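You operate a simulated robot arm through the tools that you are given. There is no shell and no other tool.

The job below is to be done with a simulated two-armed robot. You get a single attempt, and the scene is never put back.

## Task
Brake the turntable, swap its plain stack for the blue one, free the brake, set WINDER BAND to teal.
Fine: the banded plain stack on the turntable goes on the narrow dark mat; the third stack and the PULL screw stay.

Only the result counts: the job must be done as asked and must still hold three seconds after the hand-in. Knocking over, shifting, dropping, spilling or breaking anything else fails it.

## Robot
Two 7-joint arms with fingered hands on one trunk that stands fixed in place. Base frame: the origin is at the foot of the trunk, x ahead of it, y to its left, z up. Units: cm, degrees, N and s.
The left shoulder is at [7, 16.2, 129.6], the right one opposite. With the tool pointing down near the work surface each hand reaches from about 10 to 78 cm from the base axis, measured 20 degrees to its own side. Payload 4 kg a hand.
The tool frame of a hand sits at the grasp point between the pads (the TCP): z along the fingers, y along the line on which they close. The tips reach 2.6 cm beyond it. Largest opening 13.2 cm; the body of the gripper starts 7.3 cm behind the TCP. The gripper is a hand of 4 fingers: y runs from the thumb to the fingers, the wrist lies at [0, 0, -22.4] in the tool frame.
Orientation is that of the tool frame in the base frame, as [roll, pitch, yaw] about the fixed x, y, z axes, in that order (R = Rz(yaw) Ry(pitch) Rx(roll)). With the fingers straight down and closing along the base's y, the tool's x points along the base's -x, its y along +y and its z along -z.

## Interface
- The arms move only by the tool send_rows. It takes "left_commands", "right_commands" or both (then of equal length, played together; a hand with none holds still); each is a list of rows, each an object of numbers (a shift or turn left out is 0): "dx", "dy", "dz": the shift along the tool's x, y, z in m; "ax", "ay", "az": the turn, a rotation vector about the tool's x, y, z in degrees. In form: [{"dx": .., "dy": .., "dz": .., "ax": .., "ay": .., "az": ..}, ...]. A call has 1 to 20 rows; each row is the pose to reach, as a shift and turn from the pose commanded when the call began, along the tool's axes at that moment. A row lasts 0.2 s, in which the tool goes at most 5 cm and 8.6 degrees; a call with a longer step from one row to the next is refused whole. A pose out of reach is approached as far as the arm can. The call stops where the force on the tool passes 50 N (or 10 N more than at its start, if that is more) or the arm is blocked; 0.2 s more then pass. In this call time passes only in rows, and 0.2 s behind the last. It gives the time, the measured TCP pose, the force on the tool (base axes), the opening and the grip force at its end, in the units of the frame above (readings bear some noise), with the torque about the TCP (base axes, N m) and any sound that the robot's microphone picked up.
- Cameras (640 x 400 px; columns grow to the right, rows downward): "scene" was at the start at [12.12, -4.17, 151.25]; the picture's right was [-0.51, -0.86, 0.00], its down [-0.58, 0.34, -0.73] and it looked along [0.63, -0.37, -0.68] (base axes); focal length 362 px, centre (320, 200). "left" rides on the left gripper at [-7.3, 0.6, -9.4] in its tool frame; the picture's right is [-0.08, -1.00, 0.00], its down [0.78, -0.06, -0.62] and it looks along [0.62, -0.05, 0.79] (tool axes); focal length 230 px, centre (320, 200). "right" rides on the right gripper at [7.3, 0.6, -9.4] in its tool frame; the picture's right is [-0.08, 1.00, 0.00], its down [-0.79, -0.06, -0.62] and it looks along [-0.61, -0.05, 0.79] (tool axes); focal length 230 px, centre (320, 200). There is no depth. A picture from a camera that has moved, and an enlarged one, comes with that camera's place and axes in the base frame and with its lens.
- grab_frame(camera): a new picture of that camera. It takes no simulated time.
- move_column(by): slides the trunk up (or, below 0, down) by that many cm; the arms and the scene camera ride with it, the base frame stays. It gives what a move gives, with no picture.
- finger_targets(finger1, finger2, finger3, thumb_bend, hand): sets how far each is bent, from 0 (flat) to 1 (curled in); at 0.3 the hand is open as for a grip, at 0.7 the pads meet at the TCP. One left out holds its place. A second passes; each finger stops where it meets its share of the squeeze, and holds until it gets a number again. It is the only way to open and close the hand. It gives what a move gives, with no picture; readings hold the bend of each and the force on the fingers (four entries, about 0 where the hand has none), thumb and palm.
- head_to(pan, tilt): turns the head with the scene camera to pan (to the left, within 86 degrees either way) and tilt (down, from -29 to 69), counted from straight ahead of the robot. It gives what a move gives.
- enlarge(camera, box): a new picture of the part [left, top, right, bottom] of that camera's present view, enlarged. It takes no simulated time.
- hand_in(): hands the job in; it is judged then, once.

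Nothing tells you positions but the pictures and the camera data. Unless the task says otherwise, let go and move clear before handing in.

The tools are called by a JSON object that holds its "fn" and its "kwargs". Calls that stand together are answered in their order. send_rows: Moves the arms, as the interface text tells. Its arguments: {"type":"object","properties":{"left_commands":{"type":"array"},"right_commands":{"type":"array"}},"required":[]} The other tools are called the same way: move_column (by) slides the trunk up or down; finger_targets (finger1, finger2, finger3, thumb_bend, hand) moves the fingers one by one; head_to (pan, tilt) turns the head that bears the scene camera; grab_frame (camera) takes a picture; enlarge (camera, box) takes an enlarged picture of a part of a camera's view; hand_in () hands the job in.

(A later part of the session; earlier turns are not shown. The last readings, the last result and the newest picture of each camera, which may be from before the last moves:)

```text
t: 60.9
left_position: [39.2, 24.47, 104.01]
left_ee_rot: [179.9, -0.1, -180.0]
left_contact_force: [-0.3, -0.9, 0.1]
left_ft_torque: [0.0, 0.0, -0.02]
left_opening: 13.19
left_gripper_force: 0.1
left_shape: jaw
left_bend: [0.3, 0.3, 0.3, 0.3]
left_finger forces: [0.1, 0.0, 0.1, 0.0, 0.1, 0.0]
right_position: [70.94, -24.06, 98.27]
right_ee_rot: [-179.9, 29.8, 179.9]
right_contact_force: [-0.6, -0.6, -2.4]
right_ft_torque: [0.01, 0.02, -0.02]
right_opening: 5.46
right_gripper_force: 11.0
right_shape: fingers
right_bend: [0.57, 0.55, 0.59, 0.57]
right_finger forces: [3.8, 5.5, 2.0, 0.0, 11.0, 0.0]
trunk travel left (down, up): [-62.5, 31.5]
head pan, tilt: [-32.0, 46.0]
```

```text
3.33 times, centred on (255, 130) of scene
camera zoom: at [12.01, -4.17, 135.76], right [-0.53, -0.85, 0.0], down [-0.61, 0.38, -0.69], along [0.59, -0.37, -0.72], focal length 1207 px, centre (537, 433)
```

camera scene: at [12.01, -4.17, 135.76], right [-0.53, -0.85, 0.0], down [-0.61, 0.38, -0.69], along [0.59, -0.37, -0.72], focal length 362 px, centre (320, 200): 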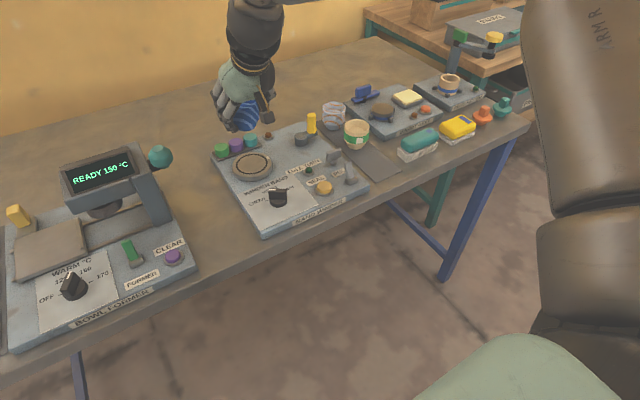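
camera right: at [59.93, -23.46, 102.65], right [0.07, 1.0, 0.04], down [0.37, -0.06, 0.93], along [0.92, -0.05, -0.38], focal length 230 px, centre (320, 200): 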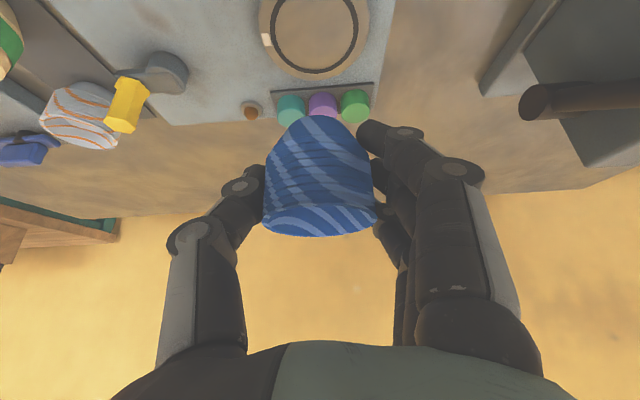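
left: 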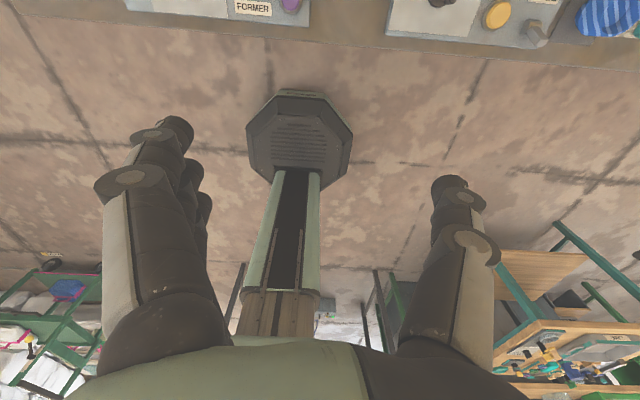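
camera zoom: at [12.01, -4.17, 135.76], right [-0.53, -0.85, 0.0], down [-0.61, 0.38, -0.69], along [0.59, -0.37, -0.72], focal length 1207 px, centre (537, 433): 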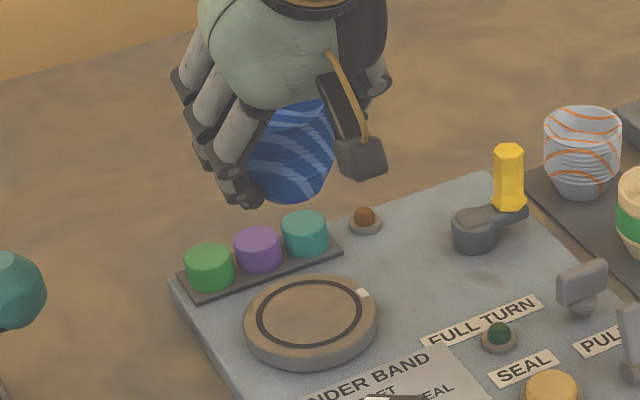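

The turntable centre reads about (71.5, -24.1) and the held stack's axis is at about (71.6, -24.1), so it is well centred. I lower it to just above the table.

{"fn": "send_rows", "kwargs": {"right_commands": [{"dx": 0.015, "dz": 0.026}, {"dx": 0.03, "dz": 0.052}, {"dx": 0.0425, "dz": 0.0736}]}}

{"fn": "enlarge", "kwargs": {"camera": "scene", "box": [200, 100, 310, 190]}}

{"fn": "grab_frame", "kwargs": {"camera": "right"}}

```text
t: 61.7
left_position: [38.94, 24.47, 104.11]
left_ee_rot: [-179.9, -0.1, -180.0]
left_contact_force: [0.9, -0.1, 0.0]
left_ft_torque: [-0.01, -0.04, 0.03]
left_opening: 13.2
left_gripper_force: 0.1
left_shape: jaw
left_bend: [0.3, 0.3, 0.3, 0.3]
left_finger forces: [0.1, 0.1, 0.0, 0.1, 0.0, 0.0]
right_position: [70.81, -23.94, 89.93]
right_ee_rot: [-179.9, 29.9, 180.0]
right_contact_force: [0.2, -0.2, -0.8]
right_ft_torque: [-0.01, 0.02, 0.02]
right_opening: 5.43
right_gripper_force: 11.2
right_shape: fingers
right_bend: [0.57, 0.55, 0.59, 0.57]
right_finger forces: [3.8, 5.6, 2.0, 0.0, 11.0, 0.0]
trunk travel left (down, up): [-62.5, 31.5]
head pan, tilt: [-32.0, 46.0]
```

```text
4.44 times, centred on (255, 145) of scene
camera zoom: at [11.82, -4.23, 135.78], right [-0.53, -0.85, 0.0], down [-0.61, 0.38, -0.69], along [0.59, -0.37, -0.72], focal length 1610 px, centre (609, 444)
```

zoom: 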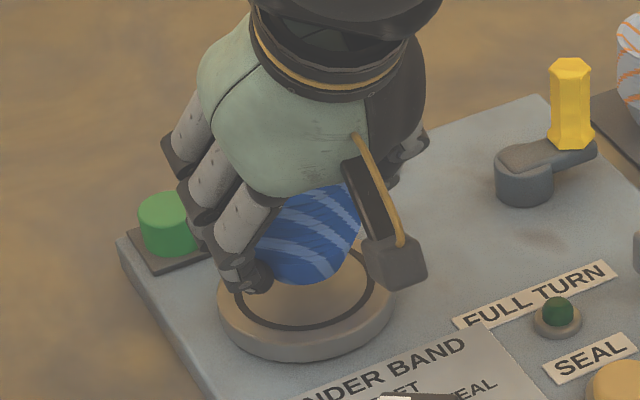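

```text
taken
camera right: at [59.9, -23.45, 94.2], right [0.07, 1.0, 0.04], down [0.37, -0.06, 0.93], along [0.93, -0.05, -0.37], focal length 230 px, centre (320, 200)
```

right: 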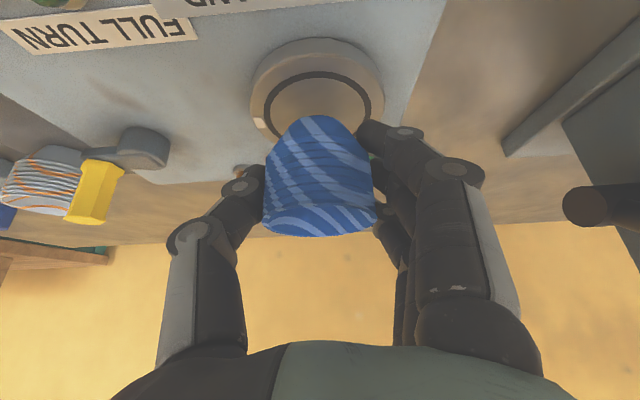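

The base of the blue stack is about 1.5 cm above the disc. I lower it slowly until it touches.

{"fn": "send_rows", "kwargs": {"right_commands": [{"dx": 0.002, "dz": 0.0035}, {"dx": 0.004, "dz": 0.0069}, {"dx": 0.0055, "dz": 0.0095}]}}

{"fn": "send_rows", "kwargs": {"right_commands": [{"dx": 0.001, "dz": 0.0017}]}}

```text
t: 62.5
left_position: [39.07, 24.55, 104.01]
left_ee_rot: [-180.0, -0.1, 180.0]
left_contact_force: [-0.5, -0.6, -1.0]
left_ft_torque: [0.0, 0.01, 0.01]
left_opening: 13.18
left_gripper_force: 0.0
left_shape: jaw
left_bend: [0.3, 0.3, 0.3, 0.3]
left_finger forces: [0.0, 0.0, 0.0, 0.0, 0.0, 0.0]
right_position: [70.81, -23.91, 88.85]
right_ee_rot: [-180.0, 30.0, 180.0]
right_contact_force: [-0.6, -0.3, -1.5]
right_ft_torque: [-0.02, 0.0, 0.02]
right_opening: 5.46
right_gripper_force: 11.3
right_shape: fingers
right_bend: [0.57, 0.55, 0.59, 0.57]
right_finger forces: [3.8, 5.5, 2.0, 0.0, 11.0, 0.0]
trunk travel left (down, up): [-62.5, 31.5]
head pan, tilt: [-32.0, 46.0]
```

```text
t: 62.9
left_position: [39.01, 24.53, 104.03]
left_ee_rot: [180.0, -0.1, -179.9]
left_contact_force: [0.2, 0.8, -0.7]
left_ft_torque: [0.02, 0.01, 0.02]
left_opening: 13.18
left_gripper_force: 0.0
left_shape: jaw
left_bend: [0.3, 0.3, 0.3, 0.3]
left_finger forces: [0.0, 0.0, 0.0, 0.1, 0.0, 0.0]
right_position: [70.94, -23.8, 88.61]
right_ee_rot: [180.0, 30.1, 179.9]
right_contact_force: [-0.3, 1.2, -1.9]
right_ft_torque: [0.01, 0.01, 0.01]
right_opening: 5.43
right_gripper_force: 10.8
right_shape: fingers
right_bend: [0.57, 0.55, 0.59, 0.57]
right_finger forces: [3.7, 5.5, 2.0, 0.0, 11.0, 0.1]
trunk travel left (down, up): [-62.5, 31.5]
head pan, tilt: [-32.0, 46.0]
```

{"fn": "send_rows", "kwargs": {"right_commands": [{"dx": 0.001, "dz": 0.0017}]}}

{"fn": "enlarge", "kwargs": {"camera": "scene", "box": [220, 130, 290, 185]}}

```text
t: 63.3
left_position: [38.91, 24.52, 104.19]
left_ee_rot: [180.0, -0.1, -179.9]
left_contact_force: [0.1, -0.4, -0.4]
left_ft_torque: [-0.01, -0.01, -0.03]
left_opening: 13.2
left_gripper_force: 0.0
left_shape: jaw
left_bend: [0.3, 0.3, 0.3, 0.3]
left_finger forces: [0.1, 0.0, 0.1, 0.0, 0.0, 0.1]
right_position: [70.83, -23.96, 88.41]
right_ee_rot: [-180.0, 30.0, 180.0]
right_contact_force: [0.0, -0.7, -1.7]
right_ft_torque: [0.0, 0.02, 0.0]
right_opening: 5.43
right_gripper_force: 11.1
right_shape: fingers
right_bend: [0.57, 0.55, 0.59, 0.57]
right_finger forces: [3.9, 5.6, 1.9, 0.1, 11.0, 0.1]
trunk travel left (down, up): [-62.5, 31.5]
head pan, tilt: [-32.0, 46.0]
```

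```text
7.27 times, centred on (255, 158) of scene
camera zoom: at [11.81, -4.2, 135.78], right [-0.53, -0.85, 0.0], down [-0.61, 0.38, -0.69], along [0.59, -0.37, -0.72], focal length 2634 px, centre (793, 509)
```

zoom: 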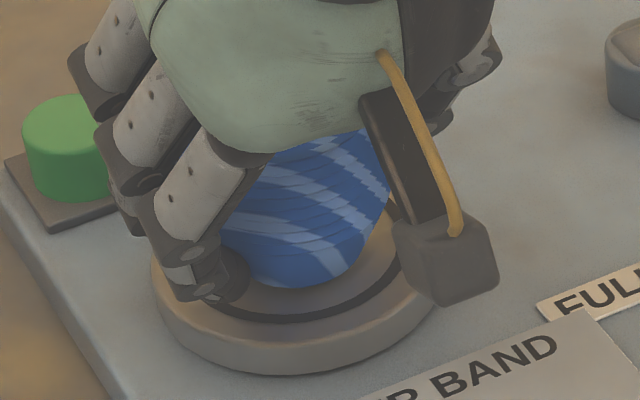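

Almost down; the force still shows only the stack's weight. I continue in 2 mm steps.

{"fn": "send_rows", "kwargs": {"right_commands": [{"dx": 0.0008, "dz": 0.0014}]}}

{"fn": "enlarge", "kwargs": {"camera": "scene", "box": [220, 110, 370, 200]}}

```text
t: 63.7
left_position: [38.97, 24.52, 104.07]
left_ee_rot: [-180.0, 0.0, -180.0]
left_contact_force: [0.8, -0.6, -0.8]
left_ft_torque: [0.01, -0.02, -0.01]
left_opening: 13.18
left_gripper_force: 0.0
left_shape: jaw
left_bend: [0.3, 0.3, 0.3, 0.3]
left_finger forces: [0.0, 0.0, 0.0, 0.0, 0.1, 0.0]
right_position: [70.82, -23.79, 88.25]
right_ee_rot: [180.0, 30.0, 179.9]
right_contact_force: [0.0, -0.7, -1.8]
right_ft_torque: [-0.01, -0.03, 0.0]
right_opening: 5.42
right_gripper_force: 10.7
right_shape: fingers
right_bend: [0.57, 0.55, 0.59, 0.57]
right_finger forces: [3.7, 5.5, 2.0, 0.0, 10.9, 0.1]
trunk travel left (down, up): [-62.5, 31.5]
head pan, tilt: [-32.0, 46.0]
```

```text
4.27 times, centred on (295, 155) of scene
camera zoom: at [11.81, -4.2, 135.78], right [-0.53, -0.85, 0.0], down [-0.61, 0.38, -0.69], along [0.59, -0.37, -0.72], focal length 1546 px, centre (427, 392)
```

zoom: 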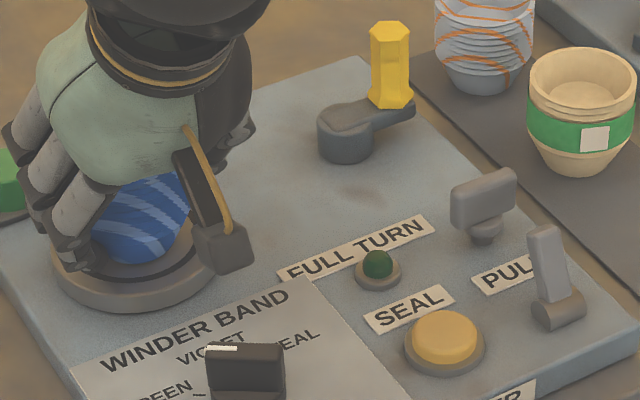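

{"fn": "send_rows", "kwargs": {"right_commands": [{"dx": 0.0008, "dz": 0.0014}]}}

{"fn": "enlarge", "kwargs": {"camera": "scene", "box": [220, 130, 290, 185]}}

```text
t: 64.1
left_position: [39.01, 24.56, 104.09]
left_ee_rot: [-179.9, -0.2, -179.9]
left_contact_force: [0.4, 0.1, 0.1]
left_ft_torque: [0.02, 0.02, -0.01]
left_opening: 13.2
left_gripper_force: 0.1
left_shape: jaw
left_bend: [0.3, 0.3, 0.3, 0.3]
left_finger forces: [0.0, 0.1, 0.1, 0.0, 0.0, 0.0]
right_position: [70.91, -23.83, 88.19]
right_ee_rot: [-179.9, 30.0, 179.9]
right_contact_force: [-0.4, 0.6, -1.3]
right_ft_torque: [-0.01, -0.02, 0.04]
right_opening: 5.44
right_gripper_force: 10.9
right_shape: fingers
right_bend: [0.57, 0.55, 0.59, 0.57]
right_finger forces: [3.6, 5.3, 2.1, 0.0, 11.0, 0.0]
trunk travel left (down, up): [-62.5, 31.5]
head pan, tilt: [-32.0, 46.0]
```

```text
7.27 times, centred on (255, 158) of scene
camera zoom: at [11.8, -4.2, 135.78], right [-0.53, -0.85, 0.0], down [-0.61, 0.38, -0.69], along [0.59, -0.37, -0.72], focal length 2634 px, centre (793, 509)
```

zoom: 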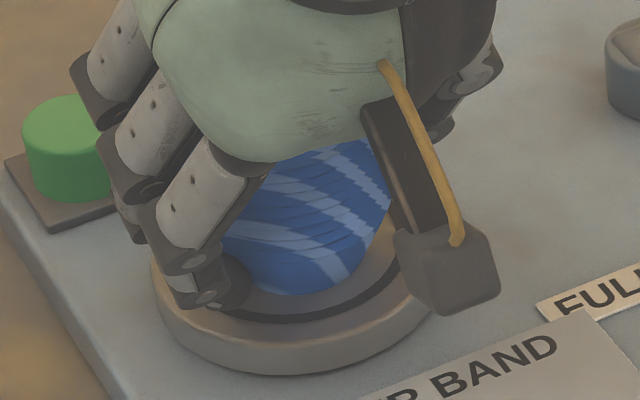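

{"fn": "send_rows", "kwargs": {"right_commands": [{"dx": 0.0007, "dz": 0.0012}]}}

```text
t: 64.5
left_position: [38.92, 24.55, 104.16]
left_ee_rot: [180.0, 0.0, 180.0]
left_contact_force: [-0.4, 0.1, -0.2]
left_ft_torque: [-0.04, 0.01, 0.0]
left_opening: 13.19
left_gripper_force: 0.2
left_shape: jaw
left_bend: [0.3, 0.3, 0.3, 0.3]
left_finger forces: [0.0, 0.0, 0.0, 0.0, 0.0, 0.0]
right_position: [70.89, -23.88, 88.08]
right_ee_rot: [179.9, 30.1, -180.0]
right_contact_force: [2.6, -0.2, 1.7]
right_ft_torque: [-0.04, -0.03, 0.03]
right_opening: 5.42
right_gripper_force: 11.5
right_shape: fingers
right_bend: [0.57, 0.55, 0.59, 0.57]
right_finger forces: [3.6, 5.5, 2.4, 0.1, 11.6, 0.0]
trunk travel left (down, up): [-62.5, 31.5]
head pan, tilt: [-32.0, 46.0]
```

Contact is showing now (the weight reading reversed by about 3.5 N). I open the fingers to release the blue stack.

{"fn": "finger_targets", "kwargs": {"hand": "right", "finger1": 0.46, "finger2": 0.46, "finger3": 0.46, "thumb_bend": 0.46}}

{"fn": "grab_frame", "kwargs": {"camera": "right"}}

{"fn": "enlarge", "kwargs": {"camera": "scene", "box": [220, 110, 370, 200]}}

```text
t: 65.5
left_position: [38.94, 24.57, 104.14]
left_ee_rot: [-180.0, 0.0, -180.0]
left_contact_force: [0.1, -0.5, 0.1]
left_ft_torque: [0.03, 0.0, -0.01]
left_opening: 13.19
left_gripper_force: 0.1
left_shape: jaw
left_bend: [0.3, 0.3, 0.3, 0.3]
left_finger forces: [0.0, 0.0, 0.0, 0.0, 0.0, 0.0]
right_position: [70.86, -23.94, 88.04]
right_ee_rot: [179.9, 30.0, -180.0]
right_contact_force: [0.3, -0.7, 0.3]
right_ft_torque: [0.04, -0.03, -0.02]
right_opening: 8.34
right_gripper_force: 0.0
right_shape: fingers
right_bend: [0.46, 0.46, 0.46, 0.46]
right_finger forces: [0.0, 0.0, 0.0, 0.1, 0.0, 0.0]
trunk travel left (down, up): [-62.5, 31.5]
head pan, tilt: [-32.0, 46.0]
```

```text
taken
camera right: at [59.8, -23.37, 92.33], right [0.07, 1.0, 0.04], down [0.37, -0.06, 0.93], along [0.93, -0.05, -0.37], focal length 230 px, centre (320, 200)
```

right: 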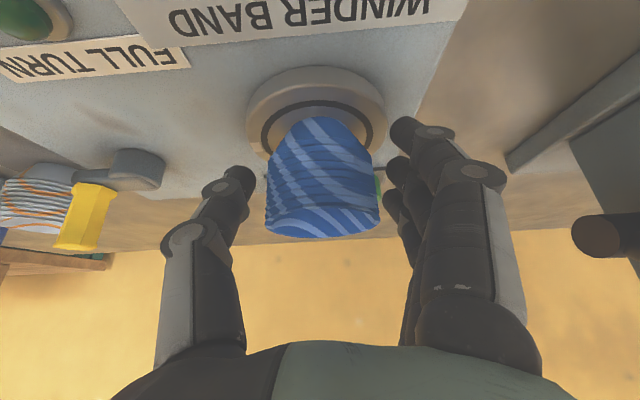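

```text
4.27 times, centred on (295, 155) of scene
camera zoom: at [11.78, -4.19, 135.78], right [-0.53, -0.85, 0.0], down [-0.61, 0.38, -0.69], along [0.59, -0.37, -0.72], focal length 1546 px, centre (427, 392)
```

zoom: 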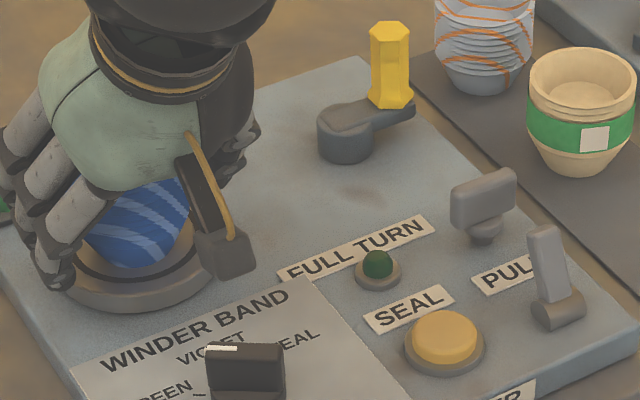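

The blue stack rests on the turntable and the fingers are clear of it. I lift the hand straight up.

{"fn": "send_rows", "kwargs": {"right_commands": [{"dx": -0.005, "dz": -0.0087}, {"dx": -0.0125, "dz": -0.0217}, {"dx": -0.025, "dz": -0.0433}, {"dx": -0.0425, "dz": -0.0736}, {"dx": -0.055, "dz": -0.0953}]}}

{"fn": "grab_frame", "kwargs": {"camera": "right"}}

{"fn": "enlarge", "kwargs": {"camera": "scene", "box": [200, 90, 350, 200]}}

```text
t: 66.7
left_position: [39.05, 24.52, 104.09]
left_ee_rot: [180.0, 0.1, 180.0]
left_contact_force: [0.0, 0.7, 0.3]
left_ft_torque: [-0.04, -0.03, 0.01]
left_opening: 13.16
left_gripper_force: 0.1
left_shape: jaw
left_bend: [0.3, 0.3, 0.3, 0.3]
left_finger forces: [0.1, 0.0, 0.0, 0.0, 0.0, 0.0]
right_position: [70.89, -24.02, 99.01]
right_ee_rot: [-180.0, 30.0, 179.9]
right_contact_force: [-0.2, 0.2, -0.5]
right_ft_torque: [0.01, 0.0, 0.04]
right_opening: 8.29
right_gripper_force: 0.1
right_shape: fingers
right_bend: [0.46, 0.46, 0.46, 0.46]
right_finger forces: [0.0, 0.0, 0.1, 0.0, 0.0, 0.0]
trunk travel left (down, up): [-62.5, 31.5]
head pan, tilt: [-32.0, 46.0]
```

```text
taken
camera right: at [59.86, -23.39, 103.37], right [0.07, 1.0, 0.04], down [0.37, -0.06, 0.93], along [0.93, -0.05, -0.37], focal length 230 px, centre (320, 200)
```

right: 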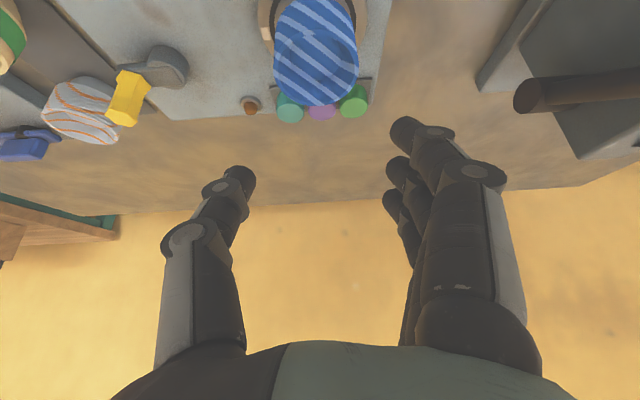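

```text
3.64 times, centred on (275, 145) of scene
camera zoom: at [11.76, -4.18, 135.78], right [-0.53, -0.85, 0.0], down [-0.61, 0.38, -0.69], along [0.59, -0.37, -0.72], focal length 1317 px, centre (484, 400)
```

zoom: 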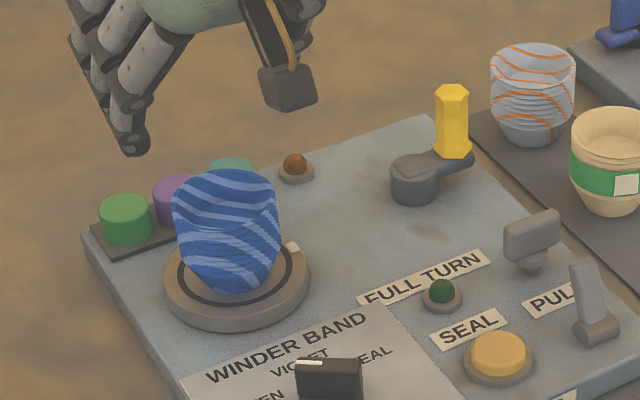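

The blue stack stands centred on the turntable and the table's mark has not moved. Next I free the brake: I move to above the toggle (its tip is now at about (58.2, -40.2, 86)) and straighten the hand to vertical, so I can pinch the lever and pull it back towards the robot.

{"fn": "send_rows", "kwargs": {"right_commands": [{"dx": 0.0241, "dy": -0.0324, "dz": -0.0139}, {"dx": 0.0482, "dy": -0.0648, "dz": -0.0278}, {"dx": 0.0722, "dy": -0.0972, "dz": -0.0417}, {"dx": 0.0963, "dy": -0.1296, "dz": -0.0556}, {"dx": 0.1204, "dy": -0.162, "dz": -0.0695}, {"dx": 0.1204, "dy": -0.162, "dz": -0.0695, "ay": 8}, {"dx": 0.1204, "dy": -0.162, "dz": -0.0695, "ay": 16}, {"dx": 0.1204, "dy": -0.162, "dz": -0.0695, "ay": 24}, {"dx": 0.1204, "dy": -0.162, "dz": -0.0695, "ay": 30}]}}

{"fn": "finger_targets", "kwargs": {"hand": "right", "finger1": 0.59, "finger2": 0.59, "finger3": 0.59, "thumb_bend": 0.59}}

{"fn": "grab_frame", "kwargs": {"camera": "right"}}

{"fn": "grab_frame", "kwargs": {"camera": "scene"}}

```text
t: 68.7
left_position: [39.22, 24.65, 104.07]
left_ee_rot: [179.9, -0.1, 180.0]
left_contact_force: [0.1, 0.3, 0.2]
left_ft_torque: [-0.01, -0.03, 0.01]
left_opening: 13.19
left_gripper_force: 0.0
left_shape: jaw
left_bend: [0.3, 0.3, 0.3, 0.3]
left_finger forces: [0.1, 0.1, 0.1, 0.0, 0.0, 0.0]
right_position: [57.12, -39.95, 99.0]
right_ee_rot: [-180.0, -0.2, -179.9]
right_contact_force: [0.3, 0.0, -0.7]
right_ft_torque: [-0.02, 0.0, -0.03]
right_opening: 8.32
right_gripper_force: 0.1
right_shape: fingers
right_bend: [0.46, 0.46, 0.46, 0.46]
right_finger forces: [0.0, 0.0, 0.0, 0.1, 0.0, 0.0]
trunk travel left (down, up): [-62.5, 31.5]
head pan, tilt: [-32.0, 46.0]
```

```text
t: 69.7
left_position: [39.1, 24.38, 103.97]
left_ee_rot: [-179.9, -0.1, 179.9]
left_contact_force: [-0.1, -0.1, 0.9]
left_ft_torque: [0.01, 0.04, -0.02]
left_opening: 13.18
left_gripper_force: 0.1
left_shape: jaw
left_bend: [0.3, 0.3, 0.3, 0.3]
left_finger forces: [0.0, 0.0, 0.0, 0.0, 0.0, 0.0]
right_position: [57.15, -40.06, 99.02]
right_ee_rot: [-179.9, 0.0, 179.9]
right_contact_force: [0.0, -0.2, 0.4]
right_ft_torque: [-0.02, -0.02, -0.04]
right_opening: 4.29
right_gripper_force: 0.1
right_shape: fingers
right_bend: [0.59, 0.59, 0.59, 0.59]
right_finger forces: [0.0, 0.0, 0.1, 0.0, 0.1, 0.0]
trunk travel left (down, up): [-62.5, 31.5]
head pan, tilt: [-32.0, 46.0]
```

```text
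taken
camera right: at [49.74, -39.5, 108.23], right [0.08, 1.0, 0.0], down [0.79, -0.06, 0.62], along [0.61, -0.05, -0.79], focal length 230 px, centre (320, 200)
```

right: 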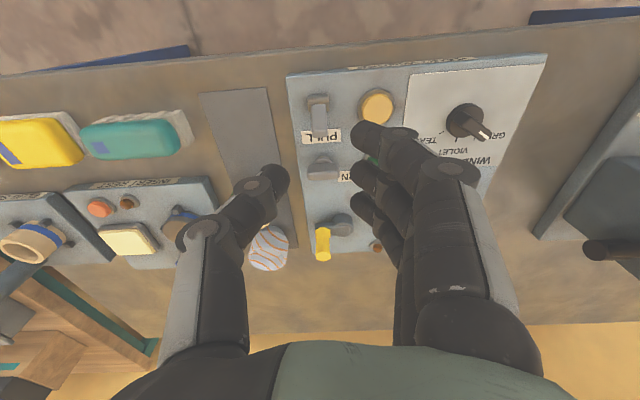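

```text
taken
camera scene: at [11.81, -4.17, 135.78], right [-0.53, -0.85, 0.0], down [-0.61, 0.38, -0.69], along [0.59, -0.37, -0.72], focal length 362 px, centre (320, 200)
```

scene: 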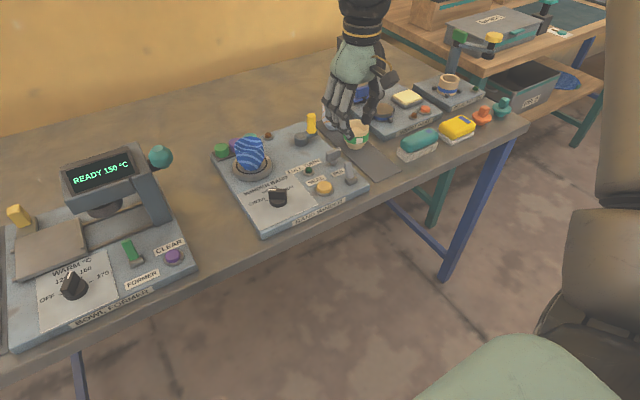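

The hand is vertical at (57.1, -40.0, 99.0), and the lever tip reads (58.5, -40.35, 86.3), with the PULL wing about 4 cm behind it. I shift slightly and descend so thumb and fingers straddle the lever.

{"fn": "send_rows", "kwargs": {"right_commands": [{"dx": -0.005, "dy": -0.003, "dz": 0.03}, {"dx": -0.005, "dy": -0.003, "dz": 0.06}, {"dx": -0.005, "dy": -0.003, "dz": 0.085}]}}

{"fn": "grab_frame", "kwargs": {"camera": "right"}}

{"fn": "enlarge", "kwargs": {"camera": "scene", "box": [290, 100, 400, 210]}}

```text
t: 70.5
left_position: [39.0, 24.5, 104.08]
left_ee_rot: [180.0, -0.1, 179.9]
left_contact_force: [-0.1, -0.7, -0.1]
left_ft_torque: [-0.01, 0.0, -0.02]
left_opening: 13.19
left_gripper_force: 0.0
left_shape: jaw
left_bend: [0.3, 0.3, 0.3, 0.3]
left_finger forces: [0.1, 0.0, 0.0, 0.0, 0.0, 0.1]
right_position: [57.57, -40.33, 90.49]
right_ee_rot: [-180.0, 0.0, -180.0]
right_contact_force: [0.7, 0.3, -0.3]
right_ft_torque: [0.01, -0.01, 0.0]
right_opening: 4.28
right_gripper_force: 0.0
right_shape: fingers
right_bend: [0.59, 0.59, 0.59, 0.59]
right_finger forces: [0.1, 0.1, 0.1, 0.0, 0.0, 0.0]
trunk travel left (down, up): [-62.5, 31.5]
head pan, tilt: [-32.0, 46.0]
```

```text
taken
camera right: at [50.25, -39.84, 99.65], right [0.08, 1.0, 0.0], down [0.79, -0.06, 0.62], along [0.61, -0.05, -0.79], focal length 230 px, centre (320, 200)
```

right: 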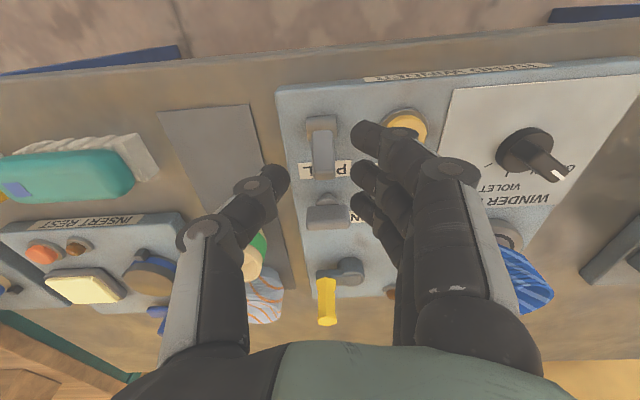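

```text
3.64 times, centred on (345, 155) of scene
camera zoom: at [11.84, -4.22, 135.78], right [-0.53, -0.85, 0.0], down [-0.61, 0.38, -0.69], along [0.59, -0.37, -0.72], focal length 1317 px, centre (229, 364)
```

zoom: 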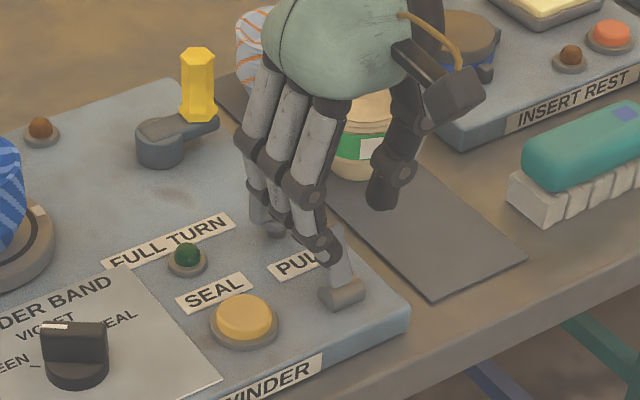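

The lever sits right between thumb and fingers. I descend the last 3.6 cm and close on it.

{"fn": "send_rows", "kwargs": {"right_commands": [{"dz": 0.015}, {"dz": 0.028}, {"dz": 0.036}]}}

{"fn": "grab_frame", "kwargs": {"camera": "right"}}

{"fn": "enlarge", "kwargs": {"camera": "scene", "box": [290, 120, 400, 210]}}

```text
t: 71.3
left_position: [38.98, 24.42, 104.24]
left_ee_rot: [180.0, 0.1, 180.0]
left_contact_force: [0.7, -0.2, -0.1]
left_ft_torque: [-0.02, 0.01, -0.01]
left_opening: 13.2
left_gripper_force: 0.1
left_shape: jaw
left_bend: [0.3, 0.3, 0.3, 0.3]
left_finger forces: [0.0, 0.0, 0.0, 0.0, 0.0, 0.0]
right_position: [57.58, -40.32, 86.88]
right_ee_rot: [180.0, 0.0, -180.0]
right_contact_force: [-0.6, 0.7, 0.1]
right_ft_torque: [0.0, -0.03, 0.04]
right_opening: 4.28
right_gripper_force: 0.1
right_shape: fingers
right_bend: [0.59, 0.59, 0.59, 0.59]
right_finger forces: [0.1, 0.0, 0.0, 0.1, 0.1, 0.0]
trunk travel left (down, up): [-62.5, 31.5]
head pan, tilt: [-32.0, 46.0]
```

```text
taken
camera right: at [50.21, -39.8, 96.08], right [0.08, 1.0, 0.0], down [0.79, -0.06, 0.62], along [0.61, -0.05, -0.79], focal length 230 px, centre (320, 200)
```

right: 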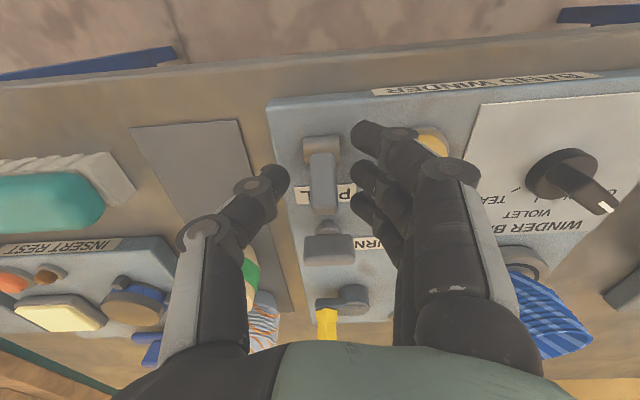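

```text
4.44 times, centred on (345, 165) of scene
camera zoom: at [11.78, -4.19, 135.78], right [-0.53, -0.85, 0.0], down [-0.61, 0.38, -0.69], along [0.59, -0.37, -0.72], focal length 1610 px, centre (209, 356)
```

zoom: 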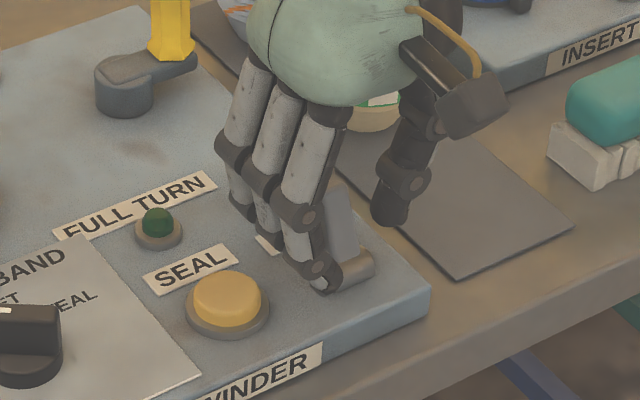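

The lever is between the pads and the far finger is just behind it. I close the hand on it.

{"fn": "finger_targets", "kwargs": {"hand": "right", "finger1": 0.68, "finger2": 0.7, "finger3": 0.7, "thumb_bend": 0.7}}

{"fn": "grab_frame", "kwargs": {"camera": "right"}}

```text
t: 72.3
left_position: [39.16, 24.42, 104.06]
left_ee_rot: [180.0, -0.1, -180.0]
left_contact_force: [-0.9, 0.8, -0.1]
left_ft_torque: [-0.02, -0.02, -0.01]
left_opening: 13.21
left_gripper_force: 0.0
left_shape: jaw
left_bend: [0.3, 0.3, 0.3, 0.3]
left_finger forces: [0.0, 0.0, 0.0, 0.1, 0.0, 0.0]
right_position: [57.57, -40.4, 86.88]
right_ee_rot: [179.9, 0.0, 180.0]
right_contact_force: [-0.1, 0.7, -1.8]
right_ft_torque: [0.03, 0.0, -0.02]
right_opening: 1.93
right_gripper_force: 3.7
right_shape: fingers
right_bend: [0.68, 0.65, 0.7, 0.68]
right_finger forces: [0.0, 3.9, 0.1, 0.0, 3.3, 0.0]
trunk travel left (down, up): [-62.5, 31.5]
head pan, tilt: [-32.0, 46.0]
```

```text
taken
camera right: at [50.23, -39.8, 96.08], right [0.08, 1.0, 0.0], down [0.79, -0.06, 0.62], along [0.61, -0.05, -0.79], focal length 230 px, centre (320, 200)
```

right: 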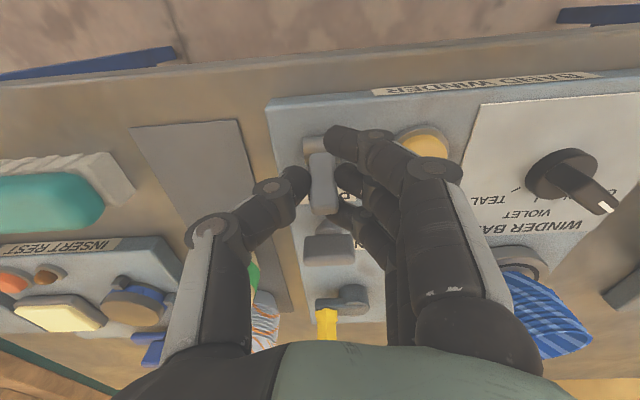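

The lever is pinched between middle finger and thumb. I pull it back towards the robot.

{"fn": "send_rows", "kwargs": {"right_commands": [{"dx": 0.006}, {"dx": 0.012}, {"dx": 0.018}, {"dx": 0.024}, {"dx": 0.03}]}}

{"fn": "grab_frame", "kwargs": {"camera": "right"}}

{"fn": "enlarge", "kwargs": {"camera": "scene", "box": [290, 120, 400, 210]}}

```text
t: 73.5
left_position: [39.12, 24.58, 104.01]
left_ee_rot: [180.0, -0.1, -179.8]
left_contact_force: [0.1, -0.5, 0.2]
left_ft_torque: [0.01, -0.02, 0.01]
left_opening: 13.19
left_gripper_force: 0.0
left_shape: jaw
left_bend: [0.3, 0.3, 0.3, 0.3]
left_finger forces: [0.1, 0.0, 0.1, 0.1, 0.0, 0.1]
right_position: [54.79, -40.22, 86.96]
right_ee_rot: [-180.0, 0.1, 180.0]
right_contact_force: [8.7, 0.3, 2.3]
right_ft_torque: [0.03, -0.26, -0.02]
right_opening: 1.97
right_gripper_force: 7.8
right_shape: fingers
right_bend: [0.68, 0.66, 0.7, 0.68]
right_finger forces: [0.0, 2.6, 8.7, 0.1, 4.0, 0.0]
trunk travel left (down, up): [-62.5, 31.5]
head pan, tilt: [-32.0, 46.0]
heard: click
```

```text
taken
camera right: at [47.42, -39.75, 96.13], right [0.08, 1.0, 0.0], down [0.78, -0.06, 0.62], along [0.62, -0.05, -0.79], focal length 230 px, centre (320, 200)
```

right: 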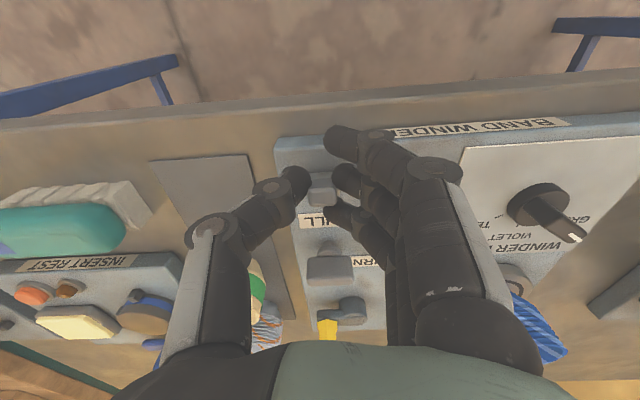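

```text
4.44 times, centred on (345, 165) of scene
camera zoom: at [11.96, -4.21, 135.77], right [-0.53, -0.85, 0.0], down [-0.61, 0.38, -0.69], along [0.59, -0.37, -0.72], focal length 1610 px, centre (209, 356)
```

zoom: 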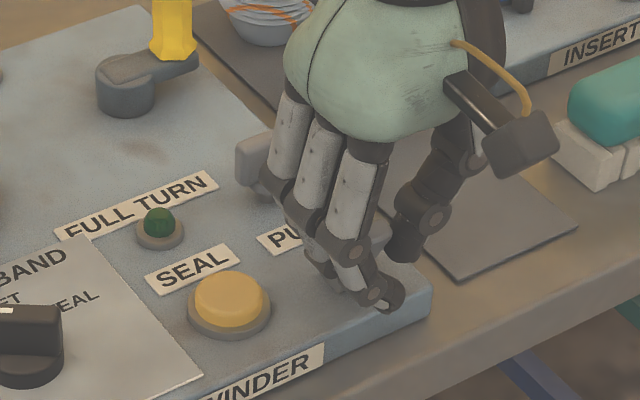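

A click was heard and the lever is against its stop towards the robot. I ease off, open the fingers and lift away.

{"fn": "send_rows", "kwargs": {"right_commands": [{"dx": -0.004}]}}

{"fn": "finger_targets", "kwargs": {"hand": "right", "finger1": 0.59, "finger2": 0.59, "finger3": 0.59, "thumb_bend": 0.59}}

{"fn": "send_rows", "kwargs": {"right_commands": [{"dz": -0.03}, {"dz": -0.07}, {"dz": -0.11}]}}

{"fn": "enlarge", "kwargs": {"camera": "scene", "box": [200, 110, 390, 220]}}

{"fn": "grab_frame", "kwargs": {"camera": "right"}}

```text
t: 73.9
left_position: [38.92, 24.56, 104.1]
left_ee_rot: [-179.9, 0.0, 180.0]
left_contact_force: [-0.8, -0.2, -0.1]
left_ft_torque: [-0.03, -0.03, 0.01]
left_opening: 13.18
left_gripper_force: 0.1
left_shape: jaw
left_bend: [0.3, 0.3, 0.3, 0.3]
left_finger forces: [0.0, 0.0, 0.0, 0.0, 0.1, 0.1]
right_position: [54.84, -40.38, 86.86]
right_ee_rot: [179.9, -0.1, 180.0]
right_contact_force: [0.2, 0.3, 2.0]
right_ft_torque: [0.01, -0.08, 0.03]
right_opening: 1.97
right_gripper_force: 5.2
right_shape: fingers
right_bend: [0.68, 0.66, 0.7, 0.68]
right_finger forces: [0.0, 3.6, 2.9, 0.1, 3.7, 0.0]
trunk travel left (down, up): [-62.5, 31.5]
head pan, tilt: [-32.0, 46.0]
```

```text
t: 74.9
left_position: [38.94, 24.5, 104.09]
left_ee_rot: [-179.9, 0.0, 180.0]
left_contact_force: [-0.2, 1.7, 0.4]
left_ft_torque: [0.01, 0.02, 0.01]
left_opening: 13.18
left_gripper_force: 0.0
left_shape: jaw
left_bend: [0.3, 0.3, 0.3, 0.3]
left_finger forces: [0.0, 0.0, 0.0, 0.1, 0.0, 0.0]
right_position: [54.9, -40.26, 86.93]
right_ee_rot: [-180.0, 0.0, 180.0]
right_contact_force: [0.6, -0.3, -0.5]
right_ft_torque: [0.0, 0.0, 0.0]
right_opening: 4.12
right_gripper_force: 0.0
right_shape: fingers
right_bend: [0.59, 0.59, 0.59, 0.59]
right_finger forces: [0.0, 0.1, 0.0, 0.0, 0.1, 0.0]
trunk travel left (down, up): [-62.5, 31.5]
head pan, tilt: [-32.0, 46.0]
```

```text
t: 75.7
left_position: [39.0, 24.54, 104.08]
left_ee_rot: [180.0, 0.0, -179.9]
left_contact_force: [-0.2, 0.7, -0.2]
left_ft_torque: [-0.02, -0.01, -0.04]
left_opening: 13.21
left_gripper_force: 0.0
left_shape: jaw
left_bend: [0.3, 0.3, 0.3, 0.3]
left_finger forces: [0.0, 0.0, 0.1, 0.0, 0.0, 0.0]
right_position: [54.8, -40.13, 97.85]
right_ee_rot: [180.0, 0.0, -180.0]
right_contact_force: [0.3, 0.0, 0.4]
right_ft_torque: [-0.02, -0.02, 0.0]
right_opening: 4.16
right_gripper_force: 0.1
right_shape: fingers
right_bend: [0.59, 0.59, 0.59, 0.59]
right_finger forces: [0.1, 0.1, 0.1, 0.0, 0.1, 0.1]
trunk travel left (down, up): [-62.5, 31.5]
head pan, tilt: [-32.0, 46.0]
```

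```text
3.37 times, centred on (295, 165) of scene
camera zoom: at [11.71, -4.1, 135.79], right [-0.53, -0.85, 0.0], down [-0.61, 0.38, -0.7], along [0.59, -0.37, -0.72], focal length 1220 px, centre (404, 318)
```

zoom: 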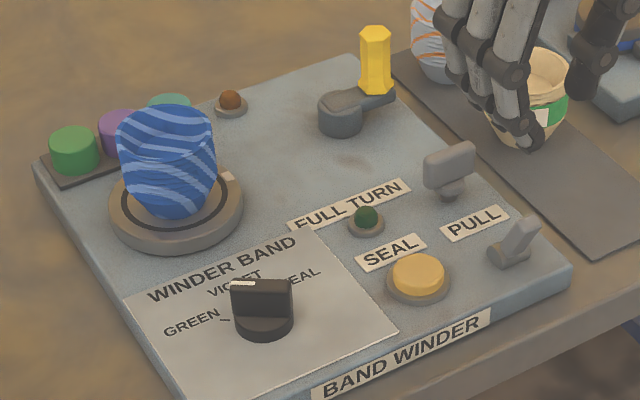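

```text
taken
camera right: at [47.49, -39.52, 107.19], right [0.08, 1.0, 0.0], down [0.78, -0.06, 0.62], along [0.61, -0.05, -0.79], focal length 230 px, centre (320, 200)
```

right: 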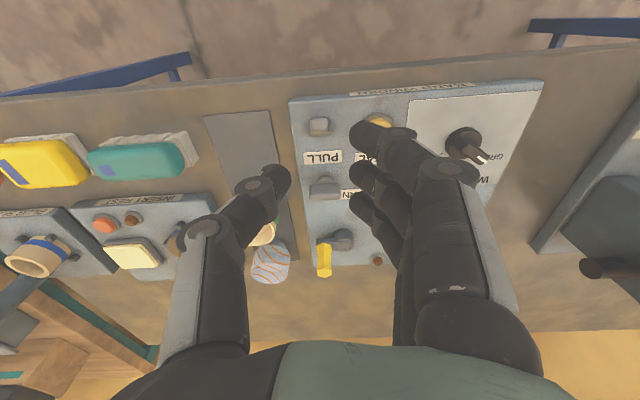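

The toggle is back to its starting tilt, so the brake is free, and blue stack and mark look unchanged. Now the WINDER BAND knob at about (59.4, -24.2): its bar points at GREEN (+45°), TEAL is at -45°, so I move over it with the hand turned to grip across the bar.

{"fn": "send_rows", "kwargs": {"right_commands": [{"dx": -0.0078, "dy": 0.0266, "dz": 0.0014, "az": -7.5}, {"dx": -0.0155, "dy": 0.0532, "dz": 0.0028, "az": -15}, {"dx": -0.0233, "dy": 0.0798, "dz": 0.0042, "az": -22.5}, {"dx": -0.031, "dy": 0.1063, "dz": 0.0057, "az": -30}, {"dx": -0.0388, "dy": 0.1329, "dz": 0.0071, "az": -37.5}, {"dx": -0.0465, "dy": 0.1595, "dz": 0.0085, "az": -45}]}}

{"fn": "grab_frame", "kwargs": {"camera": "right"}}

{"fn": "enlarge", "kwargs": {"camera": "scene", "box": [220, 110, 360, 230]}}

```text
t: 77.1
left_position: [39.12, 24.45, 103.99]
left_ee_rot: [180.0, -0.1, -179.9]
left_contact_force: [0.3, -0.3, -0.3]
left_ft_torque: [0.01, -0.02, -0.01]
left_opening: 13.2
left_gripper_force: 0.2
left_shape: jaw
left_bend: [0.3, 0.3, 0.3, 0.3]
left_finger forces: [0.0, 0.1, 0.1, 0.1, 0.0, 0.0]
right_position: [58.99, -24.62, 96.99]
right_ee_rot: [180.0, 0.3, -134.8]
right_contact_force: [-0.2, -0.3, -0.2]
right_ft_torque: [0.02, 0.0, 0.03]
right_opening: 4.15
right_gripper_force: 0.1
right_shape: fingers
right_bend: [0.59, 0.59, 0.59, 0.59]
right_finger forces: [0.1, 0.0, 0.0, 0.1, 0.0, 0.0]
right hand out of reach, approached as far as the arm can: row 6
trunk travel left (down, up): [-62.5, 31.5]
head pan, tilt: [-32.0, 46.0]
```

```text
taken
camera right: at [53.42, -29.46, 106.11], right [-0.65, 0.76, 0.0], down [0.6, 0.51, 0.62], along [0.47, 0.4, -0.79], focal length 230 px, centre (320, 200)
```

right: 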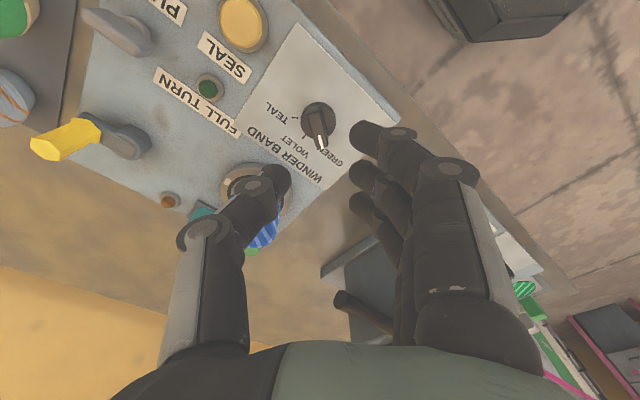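

```text
3.33 times, centred on (290, 170) of scene
camera zoom: at [11.87, -4.17, 135.78], right [-0.53, -0.85, 0.0], down [-0.61, 0.38, -0.69], along [0.59, -0.37, -0.72], focal length 1207 px, centre (420, 300)
```

zoom: 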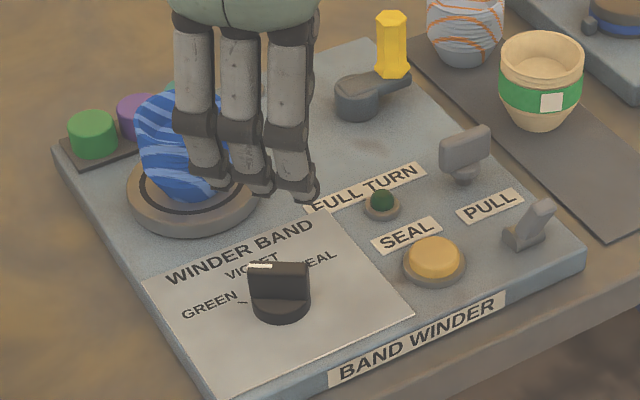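

The hand is above the knob at yaw -135, nearly at its limit, and the bar lines up with the finger row. I zoom in to get the knob's centre and bar angle exactly.

{"fn": "enlarge", "kwargs": {"camera": "right", "box": [260, 70, 380, 170]}}

{"fn": "enlarge", "kwargs": {"camera": "scene", "box": [250, 170, 310, 215]}}

```text
4.00 times, centred on (320, 120) of right
camera zoom: at [53.42, -29.46, 106.11], right [-0.65, 0.76, 0.0], down [0.6, 0.51, 0.62], along [0.47, 0.4, -0.79], focal length 920 px, centre (320, 520)
```

zoom: 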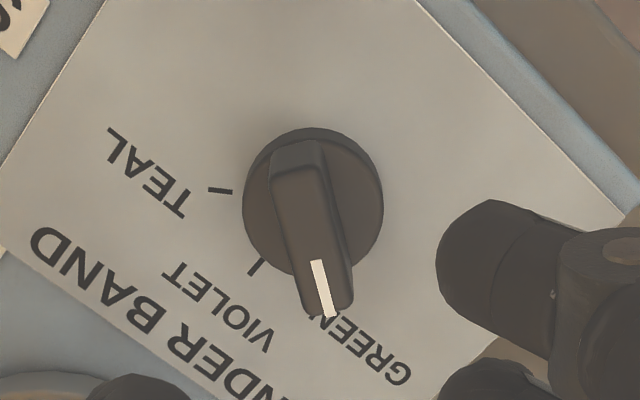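

```text
8.89 times, centred on (280, 192) of scene
camera zoom: at [11.87, -4.17, 135.78], right [-0.53, -0.85, 0.0], down [-0.61, 0.38, -0.69], along [0.59, -0.37, -0.72], focal length 3220 px, centre (676, 267)
```

zoom: 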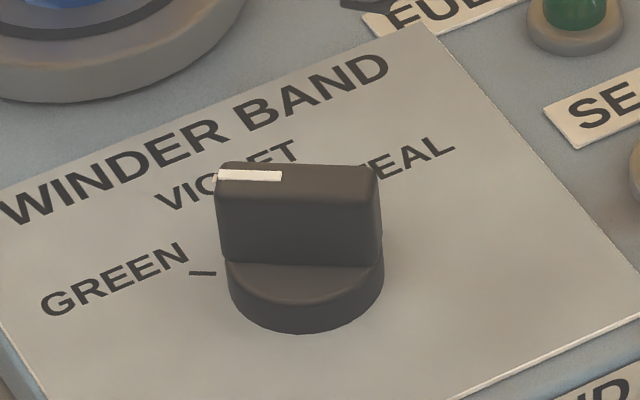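

The bar points at about 51°, TEAL's tick is at about -48°, so the knob needs roughly 100° clockwise; the bar is about 1.2 cm thick with its top at z about 85.4. I descend towards it and check the reach lower down.

{"fn": "send_rows", "kwargs": {"right_commands": [{"dx": -0.002, "dy": -0.001, "dz": 0.03}, {"dx": -0.0046, "dy": -0.0018, "dz": 0.065}, {"dx": -0.0046, "dy": -0.0018, "dz": 0.065, "az": -5}]}}

{"fn": "grab_frame", "kwargs": {"camera": "right"}}

{"fn": "enlarge", "kwargs": {"camera": "right", "box": [250, 110, 390, 210]}}

```text
t: 77.9
left_position: [38.97, 24.53, 104.04]
left_ee_rot: [180.0, 0.0, -180.0]
left_contact_force: [0.5, 0.5, 0.2]
left_ft_torque: [0.01, -0.02, 0.01]
left_opening: 13.2
left_gripper_force: 0.1
left_shape: jaw
left_bend: [0.3, 0.3, 0.3, 0.3]
left_finger forces: [0.1, 0.0, 0.0, 0.0, 0.0, 0.0]
right_position: [59.3, -24.55, 90.44]
right_ee_rot: [-179.9, 0.2, -129.9]
right_contact_force: [-0.6, 1.0, 0.3]
right_ft_torque: [-0.02, 0.05, 0.01]
right_opening: 4.19
right_gripper_force: 0.0
right_shape: fingers
right_bend: [0.59, 0.59, 0.59, 0.59]
right_finger forces: [0.0, 0.0, 0.0, 0.1, 0.0, 0.1]
trunk travel left (down, up): [-62.5, 31.5]
head pan, tilt: [-32.0, 46.0]
```

```text
taken
camera right: at [54.13, -29.83, 99.65], right [-0.71, 0.7, 0.0], down [0.55, 0.56, 0.62], along [0.43, 0.44, -0.79], focal length 230 px, centre (320, 200)
```

right: 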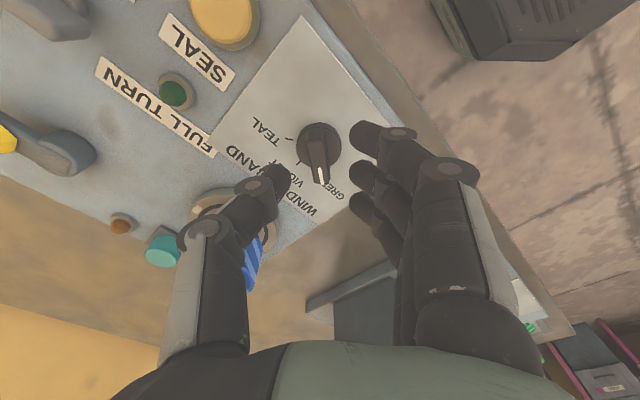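

```text
4.00 times, centred on (320, 160) of right
camera zoom: at [54.13, -29.83, 99.65], right [-0.71, 0.7, 0.0], down [0.55, 0.56, 0.62], along [0.43, 0.44, -0.79], focal length 920 px, centre (320, 360)
```

zoom: 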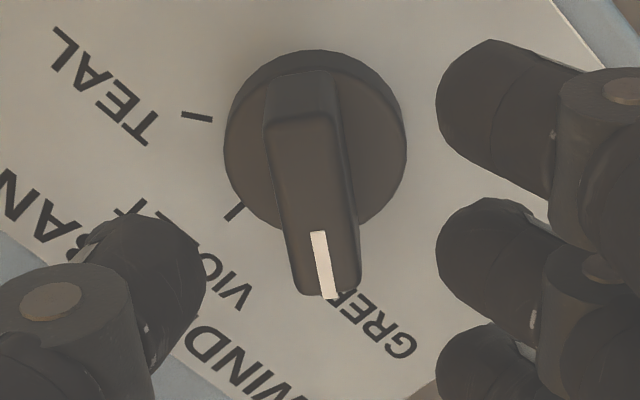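

The hand is centred over the knob within half a millimetre or so, and the bar is only about 2° off the finger row. I descend to z = 86.3 and close on the bar.

{"fn": "send_rows", "kwargs": {"right_commands": [{"dz": 0.015}, {"dz": 0.03}, {"dz": 0.041, "az": -2}]}}

{"fn": "finger_targets", "kwargs": {"hand": "right", "finger1": 0.72, "finger2": 0.78, "finger3": 0.72, "thumb_bend": 0.78}}

{"fn": "grab_frame", "kwargs": {"camera": "right"}}

{"fn": "enlarge", "kwargs": {"camera": "scene", "box": [220, 130, 340, 220]}}

```text
t: 78.7
left_position: [38.96, 24.4, 104.12]
left_ee_rot: [180.0, 0.0, -179.9]
left_contact_force: [0.2, -0.5, -0.1]
left_ft_torque: [-0.02, 0.01, -0.01]
left_opening: 13.19
left_gripper_force: 0.0
left_shape: jaw
left_bend: [0.3, 0.3, 0.3, 0.3]
left_finger forces: [0.0, 0.0, 0.0, 0.1, 0.0, 0.0]
right_position: [58.75, -25.11, 86.59]
right_ee_rot: [-180.0, 0.1, -128.0]
right_contact_force: [-0.6, -0.1, -0.4]
right_ft_torque: [0.0, -0.01, 0.0]
right_opening: 4.18
right_gripper_force: 0.0
right_shape: fingers
right_bend: [0.59, 0.59, 0.59, 0.59]
right_finger forces: [0.0, 0.0, 0.0, 0.0, 0.0, 0.0]
right hand out of reach, approached as far as the arm can: row 1, 2, 3
trunk travel left (down, up): [-62.5, 31.5]
head pan, tilt: [-32.0, 46.0]
```

```text
t: 79.7
left_position: [39.06, 24.43, 104.08]
left_ee_rot: [-179.8, 0.0, 180.0]
left_contact_force: [0.2, -1.2, -0.1]
left_ft_torque: [-0.01, 0.01, 0.01]
left_opening: 13.19
left_gripper_force: 0.1
left_shape: jaw
left_bend: [0.3, 0.3, 0.3, 0.3]
left_finger forces: [0.1, 0.1, 0.1, 0.0, 0.0, 0.0]
right_position: [58.75, -25.16, 86.67]
right_ee_rot: [179.9, 0.1, -128.0]
right_contact_force: [-0.1, -0.8, -8.0]
right_ft_torque: [-0.01, 0.03, -0.03]
right_opening: 1.46
right_gripper_force: 12.1
right_shape: fingers
right_bend: [0.72, 0.71, 0.71, 0.68]
right_finger forces: [0.0, 8.3, 3.3, 0.0, 13.0, 0.1]
trunk travel left (down, up): [-62.5, 31.5]
head pan, tilt: [-32.0, 46.0]
```

```text
taken
camera right: at [53.78, -30.62, 95.8], right [-0.74, 0.67, 0.0], down [0.53, 0.58, 0.62], along [0.42, 0.46, -0.79], focal length 230 px, centre (320, 200)
```

right: 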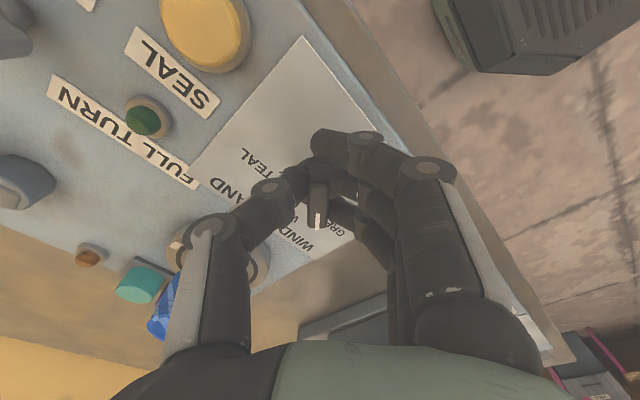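

```text
4.44 times, centred on (280, 175) of scene
camera zoom: at [11.91, -4.26, 135.76], right [-0.53, -0.85, 0.0], down [-0.61, 0.38, -0.69], along [0.59, -0.37, -0.72], focal length 1610 px, centre (498, 311)
```

zoom: 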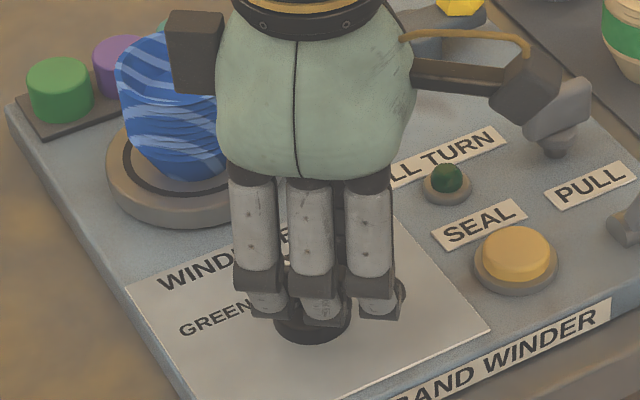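

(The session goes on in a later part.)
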